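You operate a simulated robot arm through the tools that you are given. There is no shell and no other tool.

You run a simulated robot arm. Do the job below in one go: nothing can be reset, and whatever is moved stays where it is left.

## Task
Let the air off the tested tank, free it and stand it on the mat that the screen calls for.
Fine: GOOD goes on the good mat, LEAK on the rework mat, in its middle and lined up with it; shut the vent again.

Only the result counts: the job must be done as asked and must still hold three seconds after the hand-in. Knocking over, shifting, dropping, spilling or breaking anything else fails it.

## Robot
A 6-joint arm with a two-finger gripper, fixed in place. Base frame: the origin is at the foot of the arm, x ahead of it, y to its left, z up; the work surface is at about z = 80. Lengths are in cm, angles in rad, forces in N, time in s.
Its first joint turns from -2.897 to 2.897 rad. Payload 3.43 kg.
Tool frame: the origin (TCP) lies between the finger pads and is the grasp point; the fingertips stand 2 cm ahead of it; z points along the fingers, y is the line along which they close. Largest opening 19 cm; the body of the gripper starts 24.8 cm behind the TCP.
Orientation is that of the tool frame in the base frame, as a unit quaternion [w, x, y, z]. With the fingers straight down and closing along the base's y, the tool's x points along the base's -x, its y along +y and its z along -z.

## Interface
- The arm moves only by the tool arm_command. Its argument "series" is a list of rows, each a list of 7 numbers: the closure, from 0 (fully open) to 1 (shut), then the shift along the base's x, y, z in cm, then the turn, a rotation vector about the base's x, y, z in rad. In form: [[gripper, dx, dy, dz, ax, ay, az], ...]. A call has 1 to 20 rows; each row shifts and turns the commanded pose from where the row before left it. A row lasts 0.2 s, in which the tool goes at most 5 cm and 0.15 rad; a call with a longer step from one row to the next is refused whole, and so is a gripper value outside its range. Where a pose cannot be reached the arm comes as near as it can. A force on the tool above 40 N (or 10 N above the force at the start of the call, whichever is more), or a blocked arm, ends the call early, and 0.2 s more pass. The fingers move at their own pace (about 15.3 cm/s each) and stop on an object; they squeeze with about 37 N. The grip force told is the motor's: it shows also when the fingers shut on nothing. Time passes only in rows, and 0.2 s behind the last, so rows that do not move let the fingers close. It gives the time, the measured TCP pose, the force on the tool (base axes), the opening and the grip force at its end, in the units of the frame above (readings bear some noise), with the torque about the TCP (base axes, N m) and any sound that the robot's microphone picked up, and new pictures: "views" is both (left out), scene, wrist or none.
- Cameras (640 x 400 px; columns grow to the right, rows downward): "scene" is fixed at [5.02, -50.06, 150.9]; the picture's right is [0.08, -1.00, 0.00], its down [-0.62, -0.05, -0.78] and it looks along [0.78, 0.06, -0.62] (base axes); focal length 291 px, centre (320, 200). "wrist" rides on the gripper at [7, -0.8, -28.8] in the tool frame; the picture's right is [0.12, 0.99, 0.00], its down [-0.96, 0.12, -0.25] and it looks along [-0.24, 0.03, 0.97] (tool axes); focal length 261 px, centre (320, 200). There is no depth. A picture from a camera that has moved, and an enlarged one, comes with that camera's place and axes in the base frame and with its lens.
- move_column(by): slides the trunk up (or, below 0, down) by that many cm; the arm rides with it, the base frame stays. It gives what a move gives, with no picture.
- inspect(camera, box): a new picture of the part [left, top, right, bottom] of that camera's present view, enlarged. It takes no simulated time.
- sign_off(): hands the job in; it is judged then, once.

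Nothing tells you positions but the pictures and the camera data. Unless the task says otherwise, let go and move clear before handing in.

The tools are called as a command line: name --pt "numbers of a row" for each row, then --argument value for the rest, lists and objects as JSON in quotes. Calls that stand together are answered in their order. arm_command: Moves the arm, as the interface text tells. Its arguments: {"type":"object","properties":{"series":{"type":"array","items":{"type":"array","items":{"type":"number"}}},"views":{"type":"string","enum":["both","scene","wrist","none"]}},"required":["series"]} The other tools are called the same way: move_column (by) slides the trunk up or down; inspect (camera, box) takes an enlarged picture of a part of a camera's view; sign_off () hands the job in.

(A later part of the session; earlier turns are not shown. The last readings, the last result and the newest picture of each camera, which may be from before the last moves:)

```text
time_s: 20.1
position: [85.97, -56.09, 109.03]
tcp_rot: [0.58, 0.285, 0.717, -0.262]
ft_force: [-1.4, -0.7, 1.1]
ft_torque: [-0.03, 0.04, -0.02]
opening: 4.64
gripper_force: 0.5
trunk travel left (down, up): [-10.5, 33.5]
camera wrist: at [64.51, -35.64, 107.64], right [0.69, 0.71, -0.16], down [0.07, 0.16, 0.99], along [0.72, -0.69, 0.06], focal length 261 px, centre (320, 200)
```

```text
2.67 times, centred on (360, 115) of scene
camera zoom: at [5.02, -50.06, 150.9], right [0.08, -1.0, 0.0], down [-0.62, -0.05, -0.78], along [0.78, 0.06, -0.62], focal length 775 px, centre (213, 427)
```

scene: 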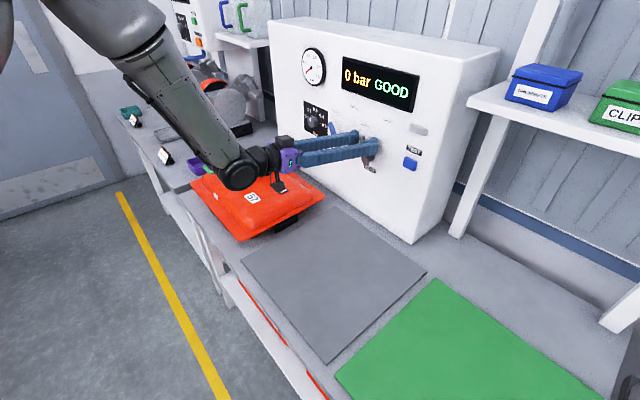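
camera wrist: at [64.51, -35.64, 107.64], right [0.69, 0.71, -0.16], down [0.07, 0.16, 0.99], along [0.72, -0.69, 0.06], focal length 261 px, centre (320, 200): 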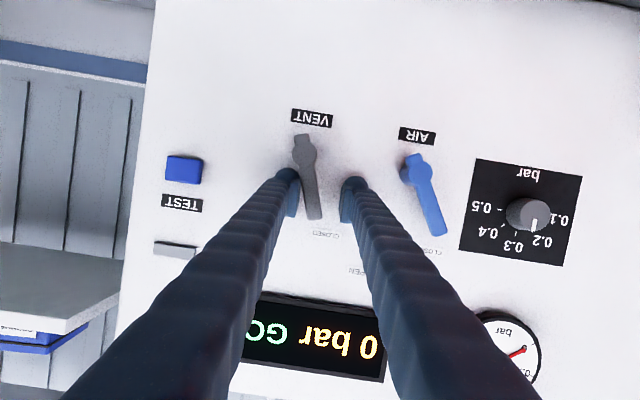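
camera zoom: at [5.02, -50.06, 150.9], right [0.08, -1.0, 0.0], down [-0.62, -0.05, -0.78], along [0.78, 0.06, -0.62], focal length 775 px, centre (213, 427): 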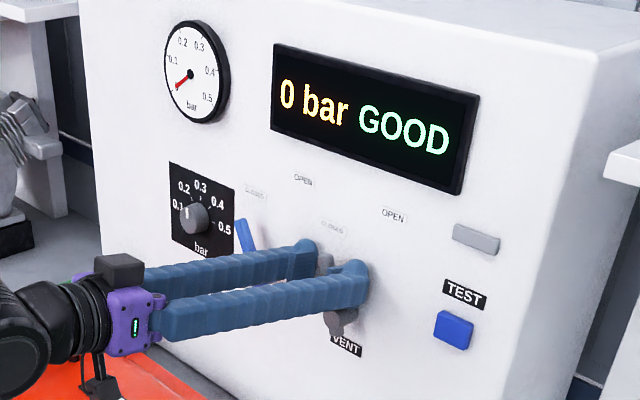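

The lever is about 11° short of its original closed angle. I'll push a little further until it stops.

arm_command --pt "0.76 0.4 0.4 0 0 0 0" --pt "0.76 0.4 0.4 0 0 0 0" --pt "0.76 0.2 0.2 0 0 0 0" --pt "0.76 0 0 0 0 0 0"

inspect --camera "wrist" --box '[220, 90, 400, 240]'

```text
time_s: 21.1
position: [86.76, -55.31, 108.99]
tcp_rot: [0.58, 0.286, 0.716, -0.263]
ft_force: [-14.8, -11.7, 3.1]
ft_torque: [-0.31, 0.24, -0.09]
opening: 5.6
gripper_force: 9.2
trunk travel left (down, up): [-10.5, 33.5]
camera wrist: at [65.34, -34.78, 107.64], right [0.69, 0.71, -0.16], down [0.07, 0.15, 0.99], along [0.72, -0.69, 0.06], focal length 261 px, centre (320, 200)
```

scene: 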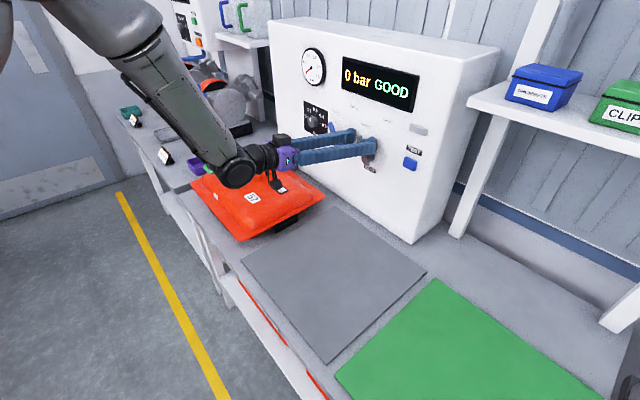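
wrist: 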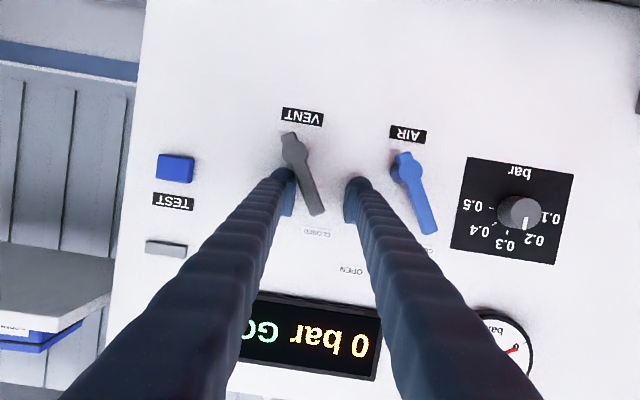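

```text
2.67 times, centred on (310, 165) of wrist
camera zoom: at [65.34, -34.78, 107.64], right [0.69, 0.71, -0.16], down [0.07, 0.15, 0.99], along [0.72, -0.69, 0.06], focal length 695 px, centre (347, 293)
```

zoom: 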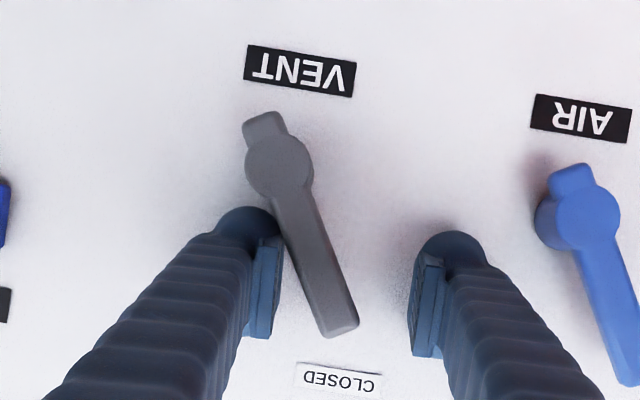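

The vent lever is against its closed stop again, parallel to the AIR lever. I'll release the side pressure and back straight out from the panel.

arm_command --pt "0.76 -0.6 -0.6 0 0 0 0" --pt "0.7 0 0 0 0 0 0" --pt "0.7 -1.2 1.2 0 0 0 0" --pt "0.7 -1.4 1.4 0 0 0 0" --pt "0.7 -1.4 1.4 0.5 0 0 0" --pt "0.7 -1.4 1.4 0.5 0 0 0" --pt "0.7 0 0 0 0 0 0"

inspect --camera "scene" --box '[290, 40, 430, 190]'

```text
time_s: 22.7
position: [80.8, -50.22, 110.03]
tcp_rot: [0.58, 0.284, 0.718, -0.261]
ft_force: [0.6, -0.2, -0.2]
ft_torque: [0.03, 0.02, 0.0]
opening: 5.72
gripper_force: 0.1
trunk travel left (down, up): [-10.5, 33.5]
camera wrist: at [59.44, -29.82, 108.71], right [0.69, 0.71, -0.16], down [0.07, 0.16, 0.99], along [0.72, -0.69, 0.06], focal length 261 px, centre (320, 200)
```

scene: 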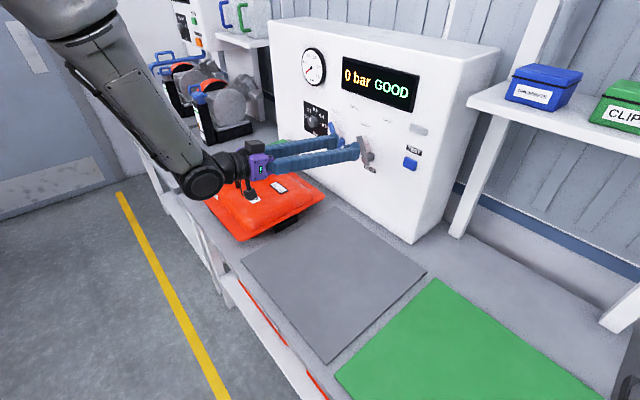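
wrist: 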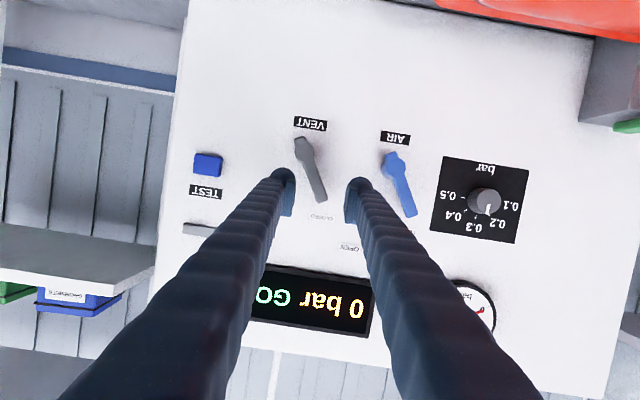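

```text
2.67 times, centred on (360, 115) of scene
camera zoom: at [5.02, -50.06, 150.9], right [0.08, -1.0, 0.0], down [-0.62, -0.05, -0.78], along [0.78, 0.06, -0.62], focal length 775 px, centre (213, 427)
```

zoom: 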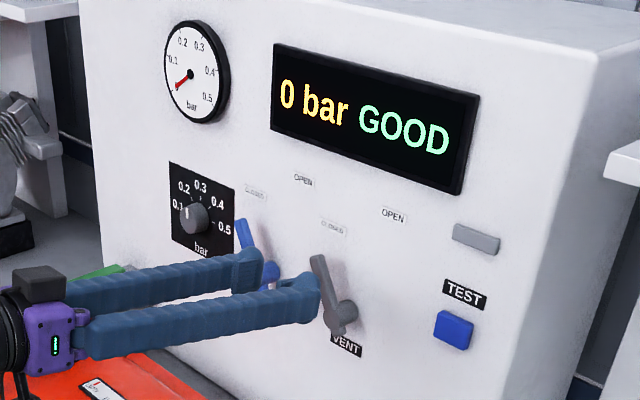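

The vent is shut, the gauge reads 0 and the screen still says GOOD. Next is the green clamp lever, whose loop handle I place near (89,-3,95). I'll go over the tank at z≈112–115 to a spot in front of it and look.

arm_command --pt "0.7 0.5 2.5 1.2 0 0 0" --pt "0.7 0.68 3.65 1.0 0 0 0" --pt "0.7 0.68 3.65 1.0 0 0 0" --pt "0.7 0.68 3.65 0.8 0 0 0" --pt "0.7 0.68 3.65 0.5 0 0 0" --pt "0.7 0.68 3.65 0.5 0 0 0" --pt "0.7 0.3 3.94 0 0 0 0" --pt "0.7 0.3 3.94 0 0 0 0" --pt "0.7 0.3 3.94 0 0 0 0" --pt "0.7 0.3 3.94 0 0 0 0" --pt "0.7 0.3 3.94 0 0 0 0" --pt "0.7 0.3 3.94 0 0 0 0" --pt "0.7 0.3 3.94 0 0 0 0" --pt "0.7 0 0 0 0 0 0"

```text
time_s: 25.7
position: [87.08, -1.87, 114.81]
tcp_rot: [0.579, 0.285, 0.717, -0.264]
ft_force: [-0.5, 0.5, -0.3]
ft_torque: [-0.05, -0.05, -0.06]
opening: 5.7
gripper_force: 0.0
trunk travel left (down, up): [-10.5, 33.5]
camera wrist: at [65.65, 18.62, 113.49], right [0.69, 0.71, -0.16], down [0.07, 0.16, 0.98], along [0.72, -0.69, 0.06], focal length 261 px, centre (320, 200)
```

scene: 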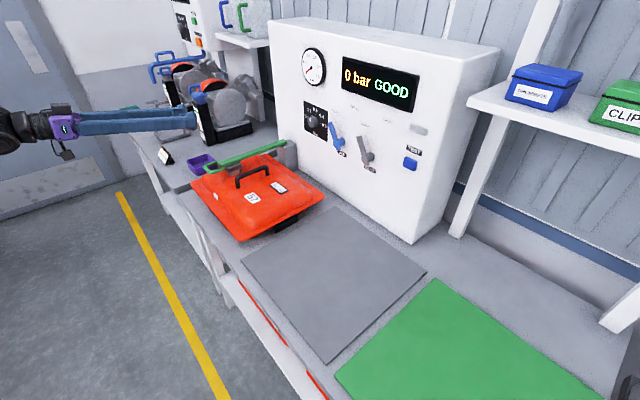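
wrist: 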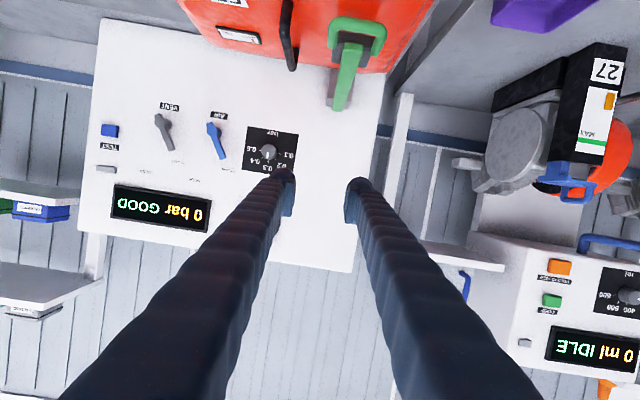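

I now see the clamp lever head-on in the wrist view (upside down). I'll zoom in to understand its hinge and pad.

inspect --camera "wrist" --box '[260, 0, 440, 130]'

inspect --camera "scene" --box '[180, 120, 310, 210]'

inspect --camera "scene" --box '[265, 130, 305, 180]'

```text
3.08 times, centred on (350, 65) of wrist
camera zoom: at [65.65, 18.62, 113.49], right [0.69, 0.71, -0.16], down [0.07, 0.16, 0.98], along [0.72, -0.69, 0.06], focal length 802 px, centre (228, 615)
```

zoom: 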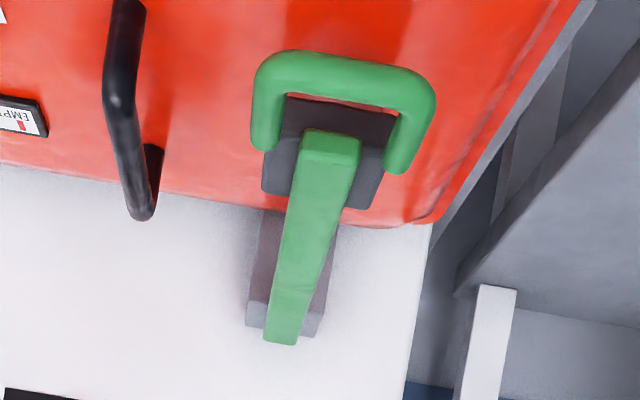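

```text
4.44 times, centred on (245, 165) of scene
camera zoom: at [5.02, -50.06, 150.9], right [0.08, -1.0, 0.0], down [-0.62, -0.05, -0.78], along [0.78, 0.06, -0.62], focal length 1292 px, centre (653, 356)
```

zoom: 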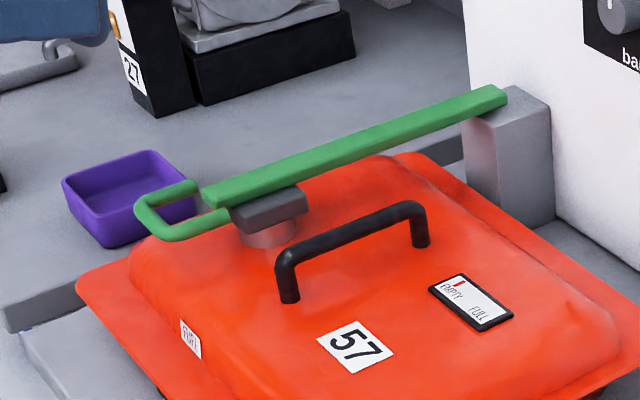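

```text
8.00 times, centred on (285, 155) of scene
camera zoom: at [5.02, -50.06, 150.9], right [0.08, -1.0, 0.0], down [-0.62, -0.05, -0.78], along [0.78, 0.06, -0.62], focal length 2326 px, centre (600, 560)
```

zoom: 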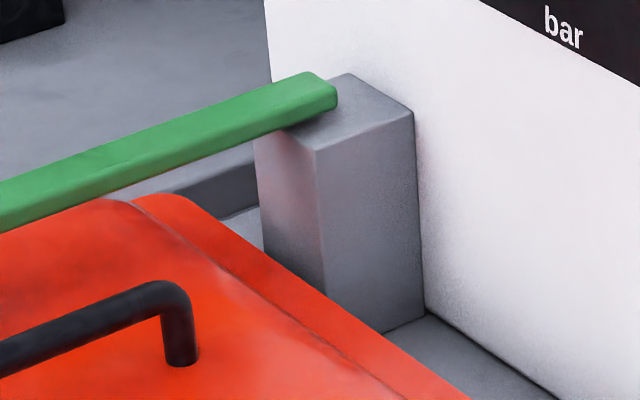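

The lever lies along the bench depth at s≈-61, hinged on the grey post at the panel, with a 7 cm wide loop at its front end (z≈94.5). I'll open the fingers to about 10 cm, centre over the loop and lower the trunk.

arm_command --pt "0.47 0.94 -0.41 0 0 0 0" --pt "0.47 0.94 -0.41 0 0 0 0" --pt "0.47 0 0 0 0 0 0" --views "none"

move_column --by -10

arm_command --pt "0.47 0 0 -0.5 0 0 0"

```text
time_s: 26.5
position: [88.78, -2.82, 114.92]
tcp_rot: [0.58, 0.285, 0.717, -0.263]
ft_force: [0.4, 0.8, -0.1]
ft_torque: [-0.02, -0.05, -0.03]
opening: 10.07
gripper_force: 0.1
trunk travel left (down, up): [-10.5, 33.5]
```

```text
time_s: 27.8
position: [88.74, -2.75, 104.99]
tcp_rot: [0.579, 0.285, 0.717, -0.263]
ft_force: [0.0, -0.1, -0.1]
ft_torque: [0.01, -0.03, 0.01]
opening: 10.07
gripper_force: 0.1
trunk travel left (down, up): [-0.5, 43.5]
```

```text
time_s: 28.2
position: [88.8, -2.85, 104.34]
tcp_rot: [0.579, 0.285, 0.717, -0.262]
ft_force: [-0.3, -0.4, -0.6]
ft_torque: [-0.04, -0.01, 0.02]
opening: 10.07
gripper_force: 0.1
trunk travel left (down, up): [-0.5, 43.5]
camera wrist: at [67.4, 17.75, 102.99], right [0.69, 0.71, -0.16], down [0.07, 0.16, 0.99], along [0.72, -0.69, 0.06], focal length 261 px, centre (320, 200)
```

scene: 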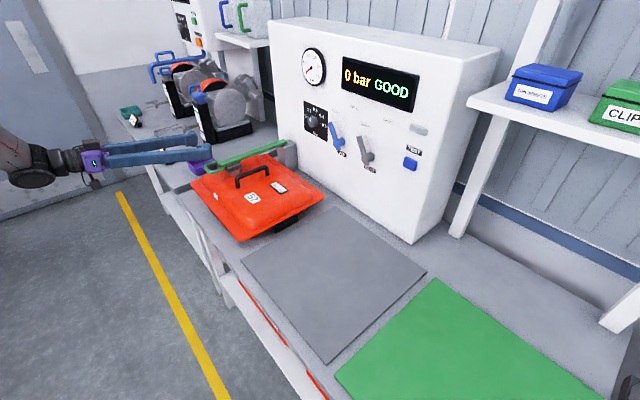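
wrist: 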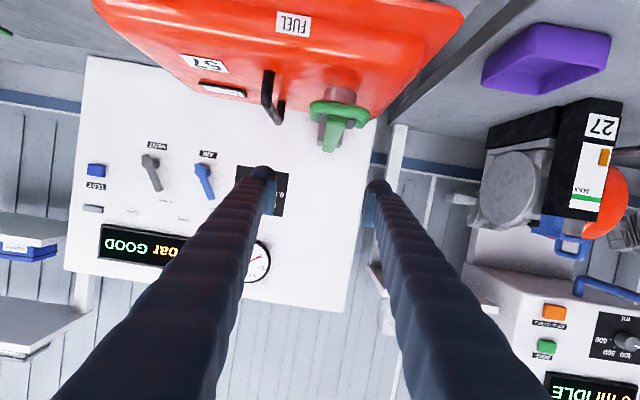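

inspect --camera "wrist" --box '[260, 60, 420, 170]'

inspect --camera "scene" --box '[160, 120, 300, 210]'

```text
3.64 times, centred on (340, 115) of wrist
camera zoom: at [67.4, 17.75, 102.99], right [0.69, 0.71, -0.16], down [0.07, 0.16, 0.99], along [0.72, -0.69, 0.06], focal length 948 px, centre (247, 509)
```

zoom: 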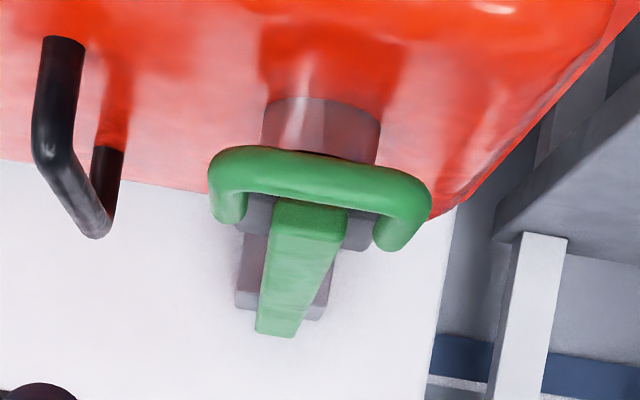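

```text
4.44 times, centred on (230, 165) of scene
camera zoom: at [5.02, -50.06, 150.9], right [0.08, -1.0, 0.0], down [-0.62, -0.05, -0.78], along [0.78, 0.06, -0.62], focal length 1292 px, centre (720, 356)
```

zoom: 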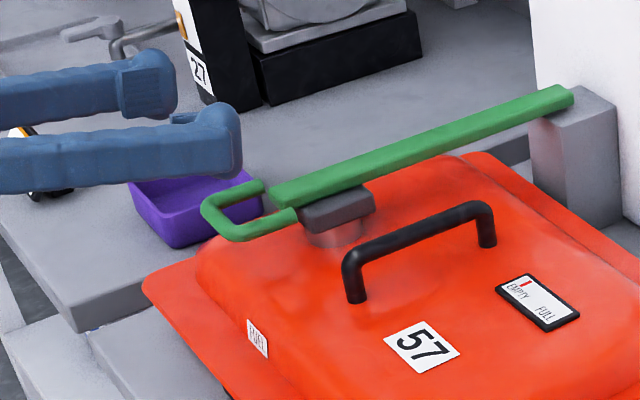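

The loop has good clearance above the tank. I'll descend around it in two stages, tilting the fingers down slightly to stay within reach.

arm_command --pt "0.47 0.1 0.1 -1.2 0.025 0.025 0" --pt "0.47 0.1 0.1 -1.3 0.025 0.025 0" --pt "0.47 0.1 0.1 -1.3 0.025 0.025 0" --pt "0.47 0 0 -1.2 0.025 0.025 0" --pt "0.47 0 0 0 0 0 0"

```text
time_s: 29.4
position: [89.07, -2.61, 99.31]
tcp_rot: [0.528, 0.299, 0.757, -0.24]
ft_force: [0.5, -0.6, 0.2]
ft_torque: [0.01, 0.01, -0.03]
opening: 10.09
gripper_force: 0.0
trunk travel left (down, up): [-0.5, 43.5]
camera wrist: at [67.76, 17.93, 102.26], right [0.67, 0.72, -0.16], down [0.17, 0.06, 0.98], along [0.72, -0.69, -0.09], focal length 261 px, centre (320, 200)
```

scene: 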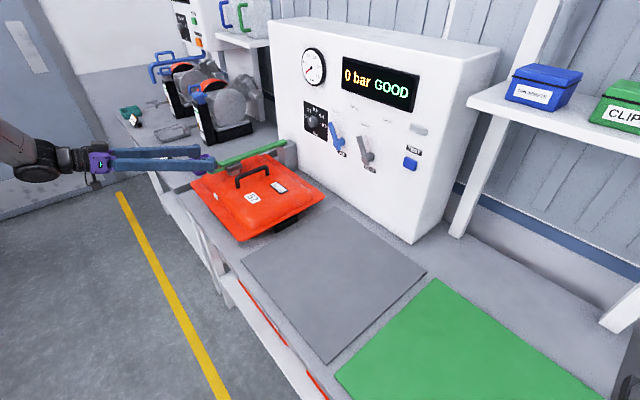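
wrist: 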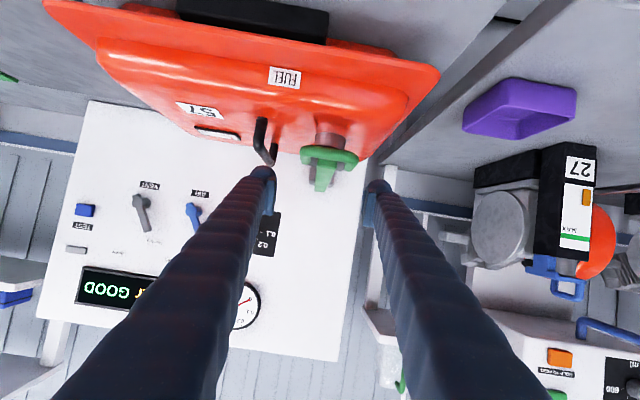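

arm_command --pt "0.47 0.1 0.1 -1.2 0.01 0.01 0" --pt "0.47 0 0 -1.2 0.01 0.01 0" --pt "0.47 0 0 -1.2 0.01 0.01 0" --pt "0.47 0 0 -0.9 0 0 0" --pt "0.47 0 0 0 0 0 0"

inspect --camera "wrist" --box '[220, 110, 440, 250]'

inspect --camera "scene" --box '[160, 120, 300, 210]'

```text
time_s: 30.6
position: [89.26, -2.41, 94.86]
tcp_rot: [0.511, 0.305, 0.769, -0.234]
ft_force: [-0.2, 0.6, 0.3]
ft_torque: [0.01, 0.0, -0.03]
opening: 10.08
gripper_force: 0.0
trunk travel left (down, up): [-0.5, 43.5]
camera wrist: at [68.04, 17.97, 98.94], right [0.67, 0.73, -0.16], down [0.2, 0.03, 0.98], along [0.72, -0.69, -0.13], focal length 261 px, centre (320, 200)
```

scene: 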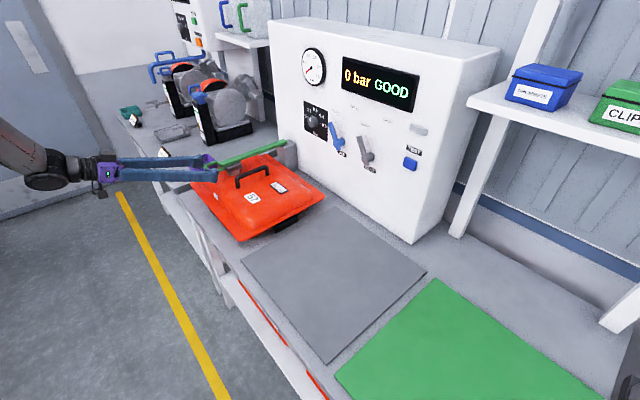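
wrist: 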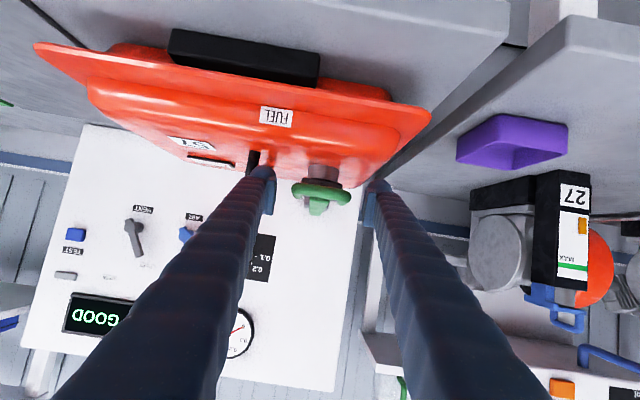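

```text
2.86 times, centred on (330, 180) of wrist
camera zoom: at [68.04, 17.97, 98.94], right [0.67, 0.73, -0.16], down [0.2, 0.03, 0.98], along [0.72, -0.69, -0.13], focal length 745 px, centre (291, 257)
```

zoom: 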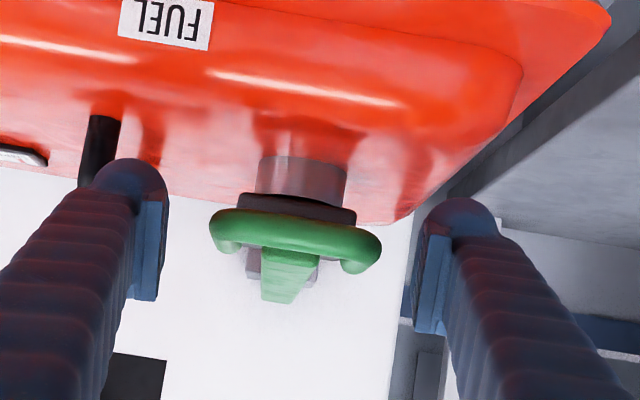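

```text
4.44 times, centred on (230, 165) of scene
camera zoom: at [5.02, -50.06, 150.9], right [0.08, -1.0, 0.0], down [-0.62, -0.05, -0.78], along [0.78, 0.06, -0.62], focal length 1292 px, centre (720, 356)
```

zoom: 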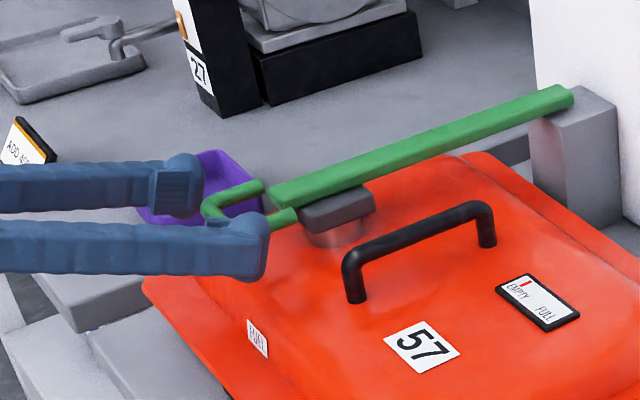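

The loop sits between the fingers and level with the pads. I'll close on its two sides and make a short test lift along the hinge arc.

arm_command --pt "0.47 0.5 -0.5 0 0 0 0" --pt "1.0 0 0 0 0 0 0" --pt "1.0 0 0 0 0 0 0" --pt "1.0 0 0 0 0 0 0"

inspect --camera "wrist" --box '[220, 110, 440, 250]'

inspect --camera "scene" --box '[160, 120, 300, 210]'

```text
time_s: 31.6
position: [89.92, -2.82, 94.87]
tcp_rot: [0.512, 0.303, 0.769, -0.232]
ft_force: [10.8, 5.8, 0.0]
ft_torque: [-0.03, -0.11, 0.26]
opening: 7.22
gripper_force: 45.2
trunk travel left (down, up): [-0.5, 43.5]
camera wrist: at [68.66, 17.48, 98.92], right [0.67, 0.73, -0.16], down [0.2, 0.03, 0.98], along [0.72, -0.68, -0.13], focal length 261 px, centre (320, 200)
```

scene: 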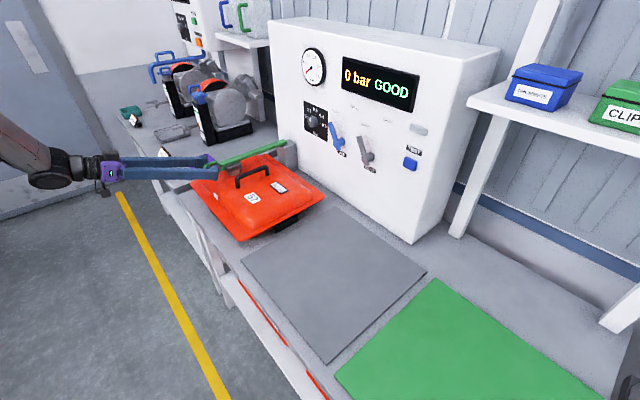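
wrist: 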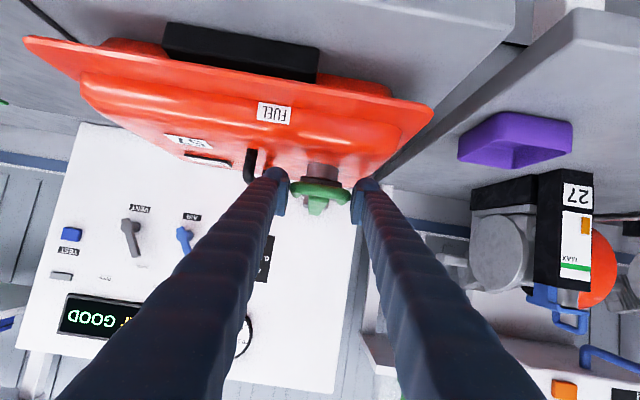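

```text
2.86 times, centred on (330, 180) of wrist
camera zoom: at [68.66, 17.48, 98.92], right [0.67, 0.73, -0.16], down [0.2, 0.03, 0.98], along [0.72, -0.68, -0.13], focal length 745 px, centre (291, 257)
```

zoom: 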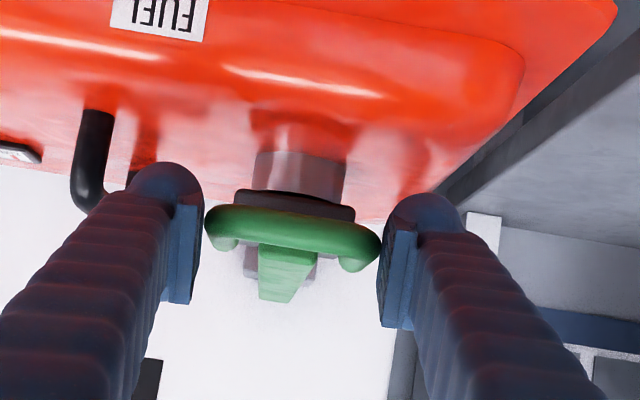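

```text
4.44 times, centred on (230, 165) of scene
camera zoom: at [5.02, -50.06, 150.9], right [0.08, -1.0, 0.0], down [-0.62, -0.05, -0.78], along [0.78, 0.06, -0.62], focal length 1292 px, centre (720, 356)
```

zoom: 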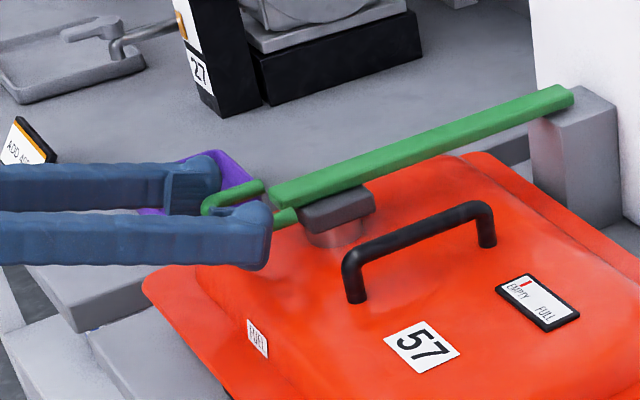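

Gripped at 7.2 cm with the lever between the pads. Now a short test lift along the arc.

arm_command --pt "1.0 0.14 0.06 1.9 0.03 0.03 0" --pt "1.0 0.17 -0.07 1.9 0.03 0.03 0" --pt "1.0 0.2 -0.2 1.88 0.03 0.03 0" --pt "1.0 0 0 0 0 0 0"

inspect --camera "scene" --box '[160, 120, 300, 210]'

```text
time_s: 32.6
position: [90.29, -3.29, 100.7]
tcp_rot: [0.463, 0.317, 0.8, -0.213]
ft_force: [-1.9, -5.6, -1.0]
ft_torque: [0.03, -0.01, -0.37]
opening: 7.27
gripper_force: 45.3
trunk travel left (down, up): [-0.5, 43.5]
camera wrist: at [69.68, 16.59, 108.4], right [0.65, 0.74, -0.15], down [0.29, -0.06, 0.96], along [0.7, -0.67, -0.25], focal length 261 px, centre (320, 200)
```

scene: 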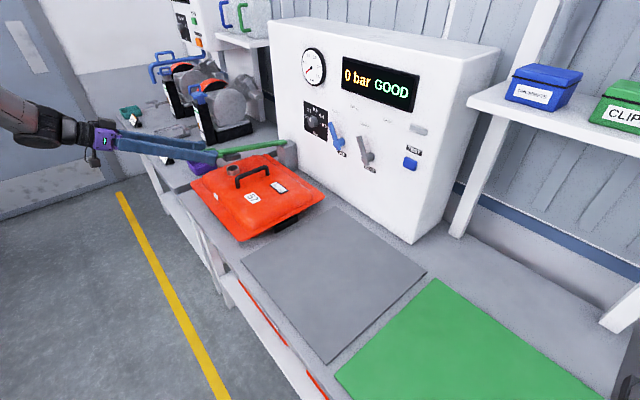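
wrist: 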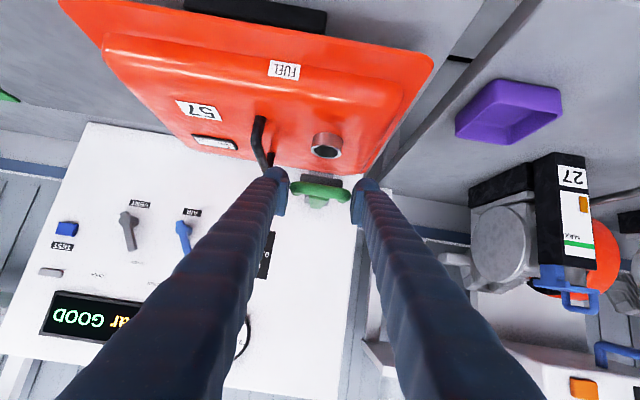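

```text
4.44 times, centred on (230, 165) of scene
camera zoom: at [5.02, -50.06, 150.9], right [0.08, -1.0, 0.0], down [-0.62, -0.05, -0.78], along [0.78, 0.06, -0.62], focal length 1292 px, centre (720, 356)
```

zoom: 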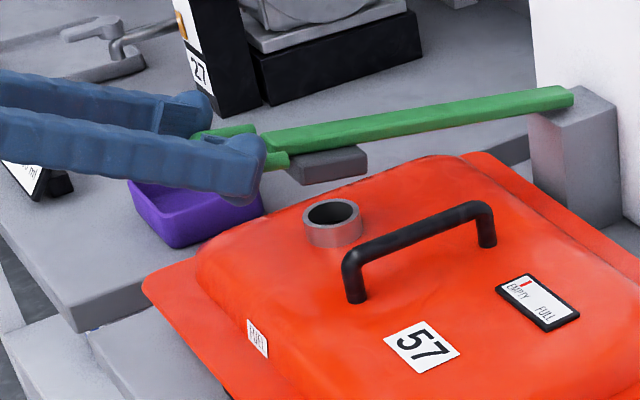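

The clamp lifts easily off the filler neck, with the hinge at the post as expected. I'll continue along the arc.

arm_command --pt "1.0 0.3 -0.3 2.05 0.01 0.01 0" --pt "1.0 0.42 -0.42 2.02 0.01 0.01 0" --pt "1.0 0.51 -0.51 1.98 0.01 0.01 0" --pt "1.0 0.6 -0.6 1.93 0.01 0.01 0" --pt "1.0 0.69 -0.69 1.86 0.01 0.01 0" --pt "1.0 0.78 -0.78 1.8 0.01 0.01 0" --pt "1.0 0 0 0 0 0 0"

```text
time_s: 34.2
position: [93.52, -6.55, 112.32]
tcp_rot: [0.431, 0.323, 0.82, -0.197]
ft_force: [3.3, 0.4, -2.6]
ft_torque: [0.55, -0.13, 0.18]
opening: 7.26
gripper_force: 45.0
trunk travel left (down, up): [-0.5, 43.5]
camera wrist: at [73.4, 12.77, 122.43], right [0.64, 0.75, -0.14], down [0.34, -0.12, 0.93], along [0.68, -0.65, -0.33], focal length 261 px, centre (320, 200)
```

scene: 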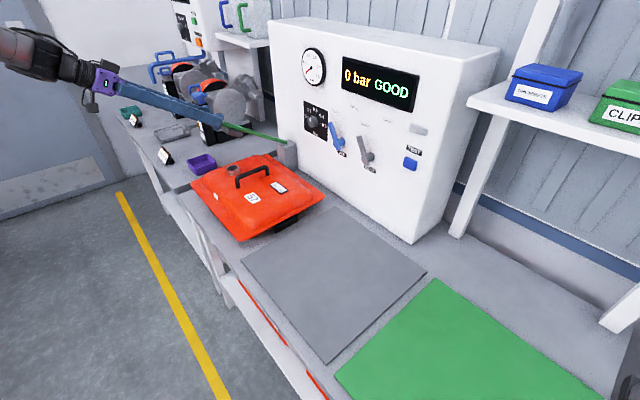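
wrist: 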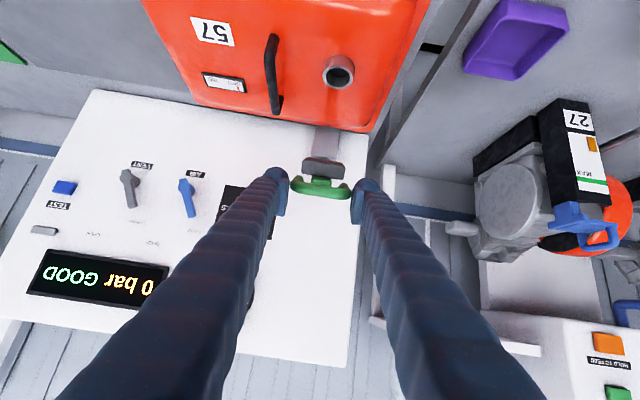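

arm_command --pt "1.0 0.86 -0.86 1.72 0 0 0" --pt "1.0 0.93 -0.93 1.64 0 0 0" --pt "1.0 1.0 -1.0 1.55 0 0 0" --pt "1.0 1.08 -1.08 1.45 0 0 0" --pt "1.0 1.14 -1.14 1.35 0 0 0" --pt "1.0 1.2 -1.2 1.23 0 0 0" --pt "1.0 1.27 -1.27 1.13 0 0 0" --pt "1.0 0 0 0 0 0 0"

```text
time_s: 36.0
position: [100.93, -13.99, 122.58]
tcp_rot: [0.43, 0.323, 0.82, -0.197]
ft_force: [0.6, 9.7, 10.0]
ft_torque: [0.41, -0.57, -0.01]
opening: 7.25
gripper_force: 44.5
trunk travel left (down, up): [-0.5, 43.5]
camera wrist: at [80.81, 5.37, 132.59], right [0.64, 0.75, -0.14], down [0.34, -0.11, 0.93], along [0.68, -0.65, -0.33], focal length 261 px, centre (320, 200)
```

scene: 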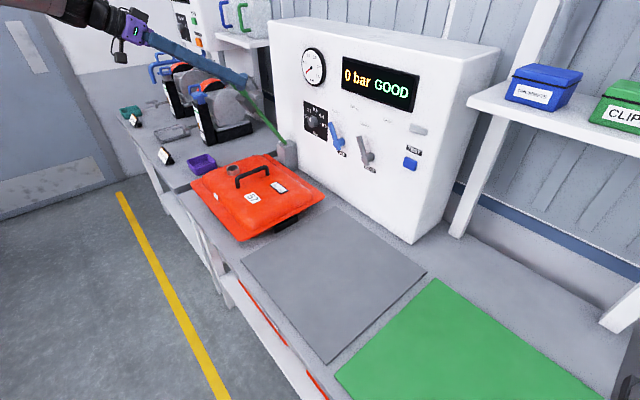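
wrist: 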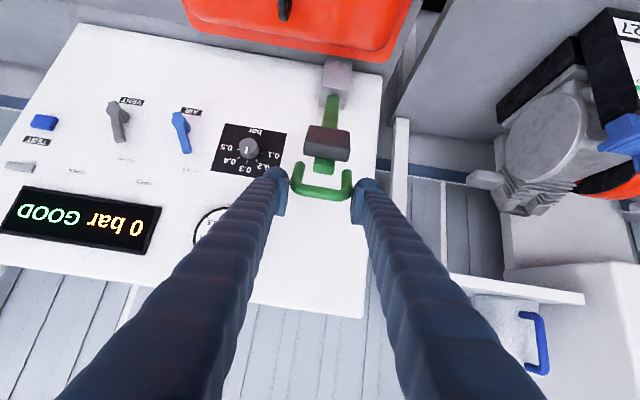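

arm_command --pt "1.0 1.34 -1.34 1.02 -0.035 -0.035 0" --pt "1.0 1.44 -1.44 0.92 -0.035 -0.035 0" --pt "1.0 1.48 -1.48 0.78 -0.035 -0.035 0" --pt "1.0 1.51 -1.51 0.63 -0.035 -0.035 0" --pt "1.0 0 0 0 0 0 0"

```text
time_s: 37.2
position: [106.63, -19.68, 125.75]
tcp_rot: [0.508, 0.307, 0.771, -0.232]
ft_force: [0.6, 8.3, 13.2]
ft_torque: [0.54, -0.31, 0.12]
opening: 7.27
gripper_force: 45.0
trunk travel left (down, up): [-0.5, 43.5]
camera wrist: at [85.55, 0.67, 130.16], right [0.67, 0.73, -0.16], down [0.21, 0.02, 0.98], along [0.72, -0.68, -0.14], focal length 261 px, centre (320, 200)
```

scene: 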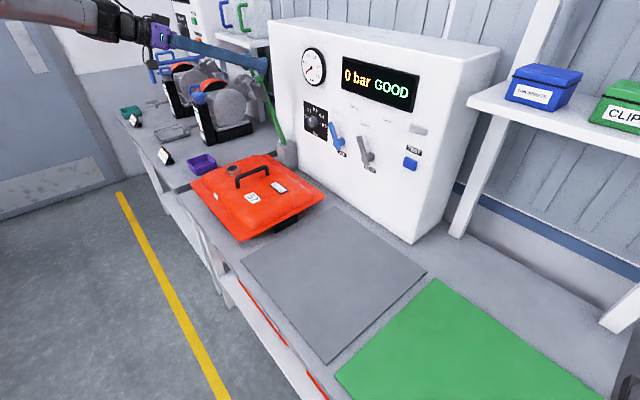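
wrist: 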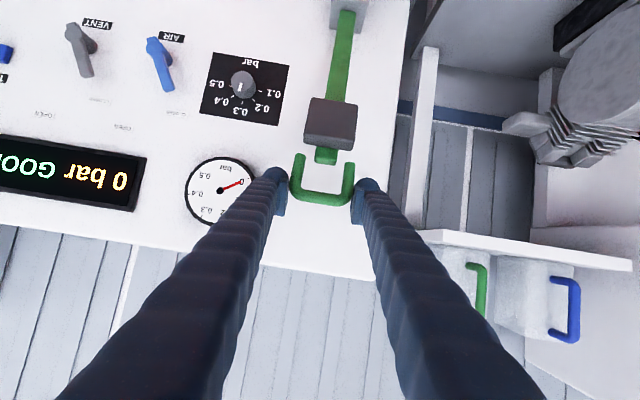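

arm_command --pt "1.0 1.54 -1.54 0.65 -0.035 -0.035 0" --pt "1.0 1.56 -1.56 0.5 -0.035 -0.035 0" --pt "1.0 1.57 -1.57 0.3 -0.02 -0.02 0" --pt "1.0 0 0 0 0 0 0"

inspect --camera "scene" --box '[220, 30, 340, 180]'

```text
time_s: 38.2
position: [111.46, -24.4, 127.01]
tcp_rot: [0.554, 0.293, 0.737, -0.253]
ft_force: [6.7, 5.0, 0.3]
ft_torque: [0.4, -0.94, -0.14]
opening: 7.21
gripper_force: 44.9
trunk travel left (down, up): [-0.5, 43.5]
camera wrist: at [90.04, -3.85, 127.66], right [0.68, 0.71, -0.16], down [0.12, 0.11, 0.99], along [0.72, -0.69, -0.01], focal length 261 px, centre (320, 200)
```

scene: 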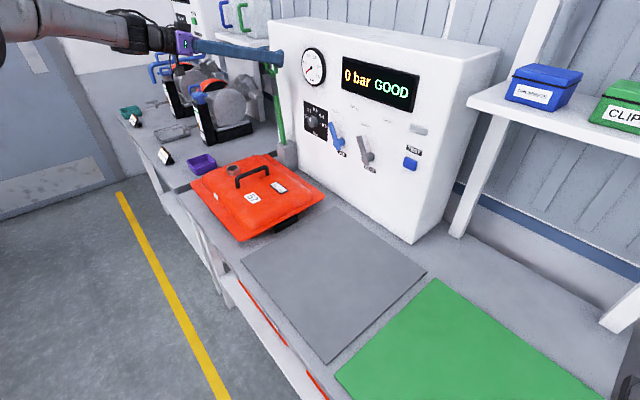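
wrist: 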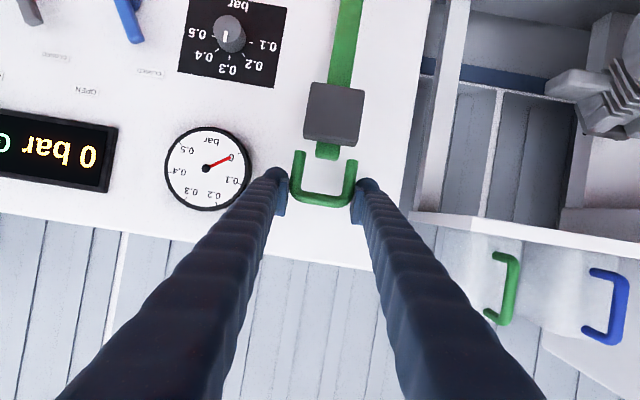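

```text
2.67 times, centred on (280, 105) of scene
camera zoom: at [5.02, -50.06, 150.9], right [0.08, -1.0, 0.0], down [-0.62, -0.05, -0.78], along [0.78, 0.06, -0.62], focal length 775 px, centre (427, 453)
```

zoom: 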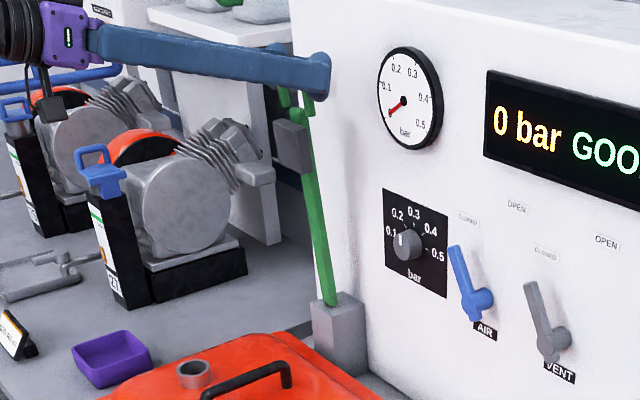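

The lever is nearly upright. I'll push it a little past vertical so it rests back, then release.

arm_command --pt "1.0 1.0 -1.0 0.05 0 0 0" --pt "1.0 1.0 -1.0 0 0 0 0" --pt "1.0 0.7 -0.7 -0.1 0 0 0" --pt "1.0 0 0 0 0 0 0"

inspect --camera "scene" --box '[220, 30, 340, 180]'

```text
time_s: 38.6
position: [111.71, -24.72, 127.02]
tcp_rot: [0.553, 0.293, 0.738, -0.252]
ft_force: [-14.8, 8.8, -0.8]
ft_torque: [0.14, -0.1, -0.34]
opening: 7.24
gripper_force: 44.6
trunk travel left (down, up): [-0.5, 43.5]
stopped in row 1: the force on the tool passed its limit at 43 N (the readings are from after the stop); the commanded pose is now the measured one
camera wrist: at [90.5, -4.24, 127.79], right [0.68, 0.71, -0.16], down [0.12, 0.1, 0.99], along [0.72, -0.69, -0.02], focal length 261 px, centre (320, 200)
```

scene: 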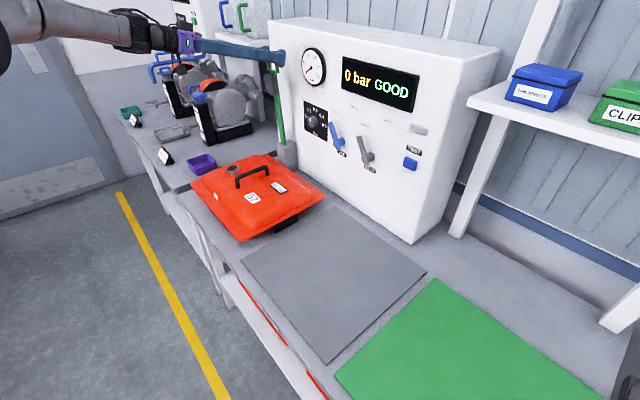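
wrist: 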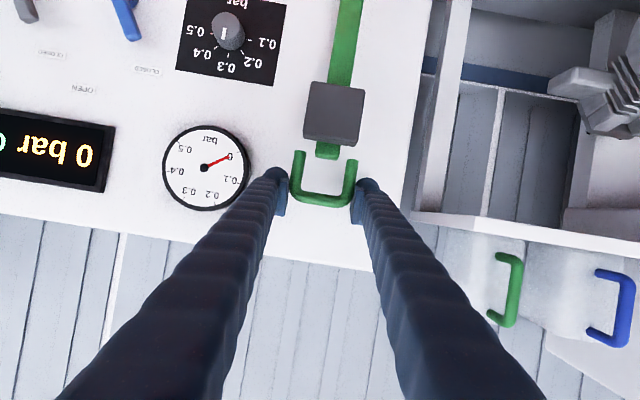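

```text
2.67 times, centred on (280, 105) of scene
camera zoom: at [5.02, -50.06, 150.9], right [0.08, -1.0, 0.0], down [-0.62, -0.05, -0.78], along [0.78, 0.06, -0.62], focal length 775 px, centre (427, 453)
```

zoom: 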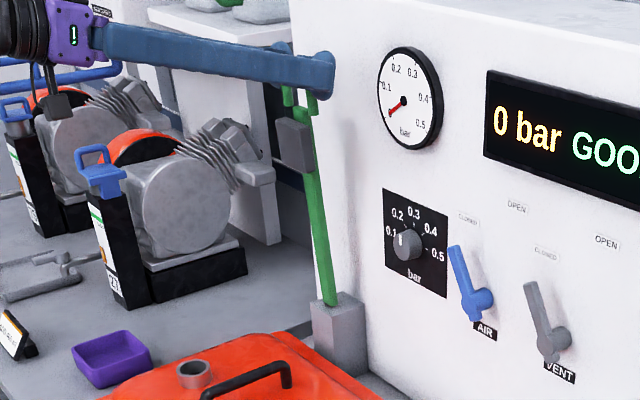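

It reached its own stop about upright. I'll loosen the grip very slightly to see whether the lever stays up by itself.

arm_command --pt "0.595 0 0 0 0 0 0"

inspect --camera "wrist" --box '[240, 70, 420, 230]'

```text
time_s: 39.0
position: [111.99, -24.95, 126.93]
tcp_rot: [0.554, 0.293, 0.738, -0.252]
ft_force: [-0.3, 0.0, 0.5]
ft_torque: [0.02, 0.0, 0.04]
opening: 7.7
gripper_force: 0.1
trunk travel left (down, up): [-0.5, 43.5]
camera wrist: at [90.65, -4.44, 127.73], right [0.68, 0.71, -0.16], down [0.12, 0.1, 0.99], along [0.72, -0.69, -0.02], focal length 261 px, centre (320, 200)
```

scene: 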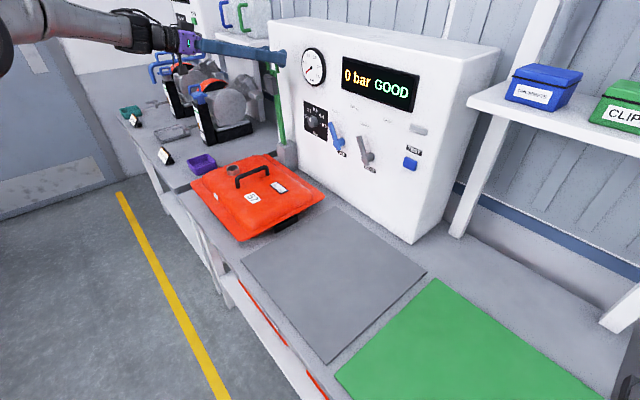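
wrist: 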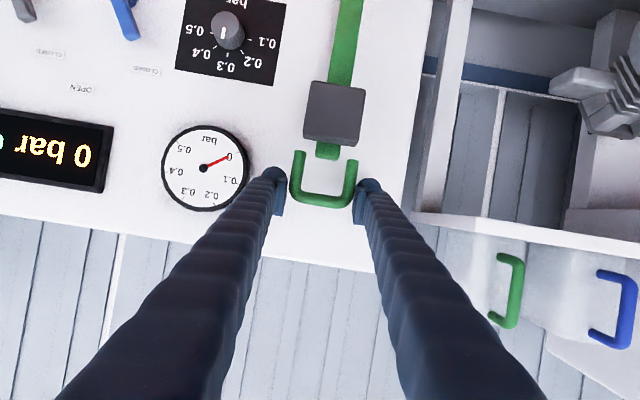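

```text
2.50 times, centred on (330, 150) of wrist
camera zoom: at [90.65, -4.44, 127.73], right [0.68, 0.71, -0.16], down [0.12, 0.1, 0.99], along [0.72, -0.69, -0.02], focal length 652 px, centre (295, 325)
```

zoom: 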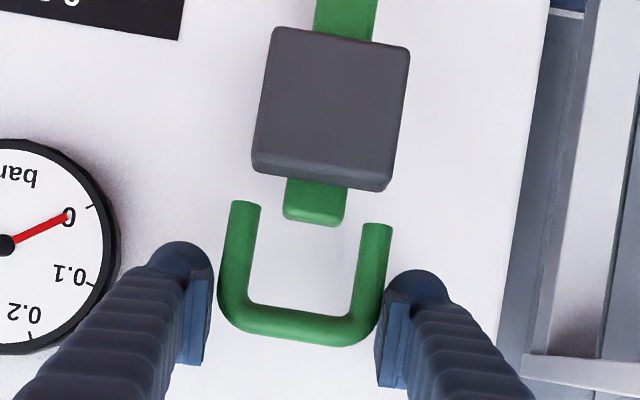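

It stays up so far. I'll wait a full second with the fingers slightly wider to be sure.

arm_command --pt "0.56 0 0 0 0 0 0" --pt "0.56 0 0 0 0 0 0" --pt "0.56 0 0 0 0 0 0" --pt "0.56 0 0 0 0 0 0" --pt "0.56 0 0 0 0 0 0"

inspect --camera "wrist" --box '[240, 70, 420, 230]'

```text
time_s: 40.2
position: [112.06, -24.97, 126.84]
tcp_rot: [0.553, 0.293, 0.738, -0.252]
ft_force: [0.2, -0.2, 0.3]
ft_torque: [-0.02, 0.0, 0.02]
opening: 8.38
gripper_force: 0.1
trunk travel left (down, up): [-0.5, 43.5]
camera wrist: at [90.66, -4.39, 127.7], right [0.68, 0.71, -0.16], down [0.12, 0.1, 0.99], along [0.72, -0.69, -0.02], focal length 261 px, centre (320, 200)
```

scene: 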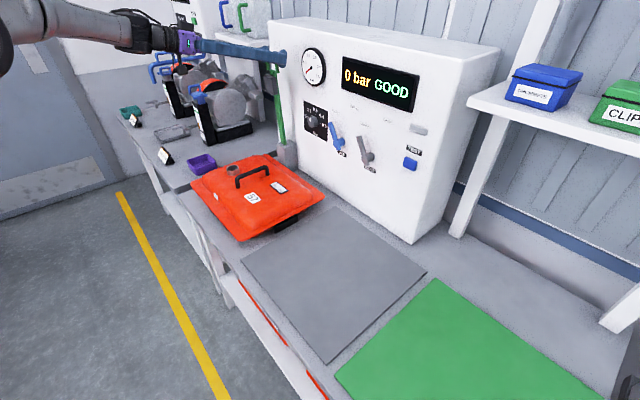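
wrist: 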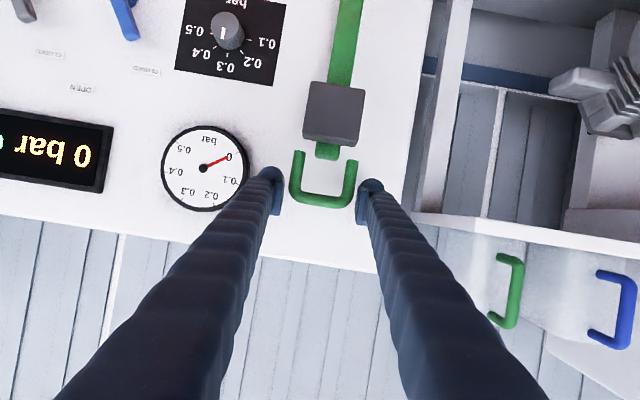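

```text
2.50 times, centred on (330, 150) of wrist
camera zoom: at [90.66, -4.39, 127.7], right [0.68, 0.71, -0.16], down [0.12, 0.1, 0.99], along [0.72, -0.69, -0.02], focal length 652 px, centre (295, 325)
```

zoom: 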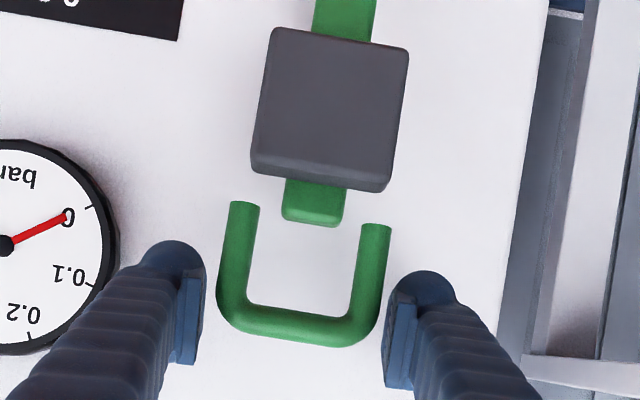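

The lever holds upright on its own. I'll back out horizontally, then raise the trunk and turn the tool down to pick the tank by its handle.

arm_command --pt "0.53 -1.0 1.0 0 0 0 0" --pt "0.53 -2.0 2.0 0 0 0 0" --pt "0.53 -2.2 2.2 0 0 0 0" --pt "0.53 -2.2 2.2 0.3 0 0 0" --pt "0.53 -2.2 2.2 0.3 0 0 0" --pt "0.53 -2.2 2.2 0.3 0 0 0" --pt "0.53 -2.2 2.2 0.3 0 0 0" --pt "0.53 -2.2 2.2 0.3 0 0 0" --pt "0.53 -2.2 2.2 0.3 0 0 0" --pt "0.53 0 0 0 0 0 0"

inspect --camera "scene" --box '[180, 30, 340, 210]'

```text
time_s: 42.4
position: [93.76, -6.2, 128.72]
tcp_rot: [0.553, 0.293, 0.738, -0.252]
ft_force: [0.2, 0.6, 0.5]
ft_torque: [-0.02, 0.01, -0.04]
opening: 8.91
gripper_force: 0.1
trunk travel left (down, up): [-0.5, 43.5]
camera wrist: at [72.32, 14.3, 129.59], right [0.68, 0.71, -0.16], down [0.12, 0.11, 0.99], along [0.72, -0.69, -0.02], focal length 261 px, centre (320, 200)
```

scene: 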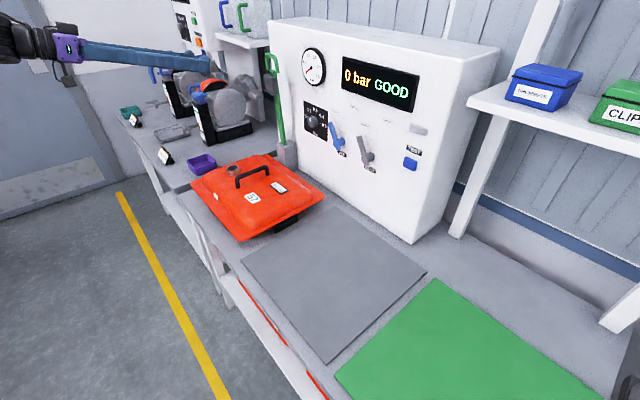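
wrist: 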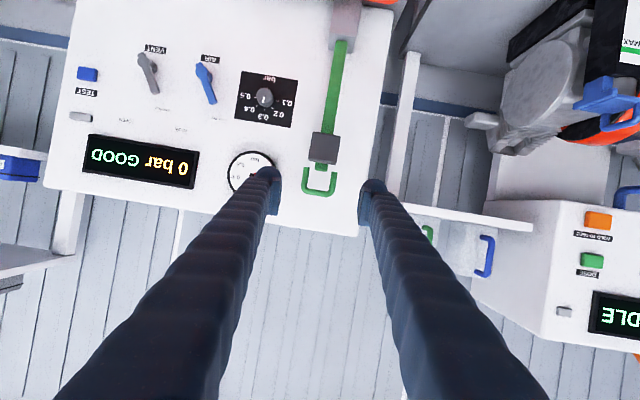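

```text
2.22 times, centred on (260, 120) of scene
camera zoom: at [5.02, -50.06, 150.9], right [0.08, -1.0, 0.0], down [-0.62, -0.05, -0.78], along [0.78, 0.06, -0.62], focal length 646 px, centre (453, 378)
```

zoom: 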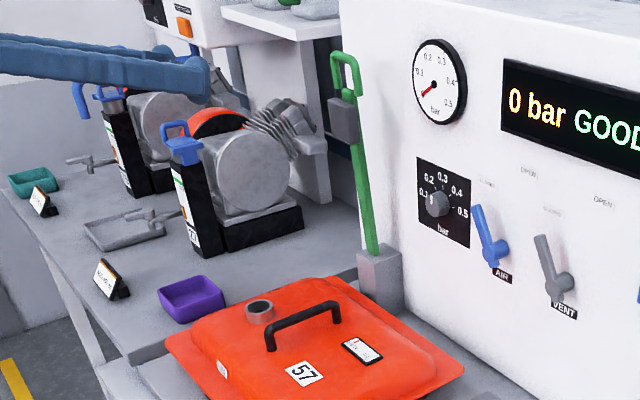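

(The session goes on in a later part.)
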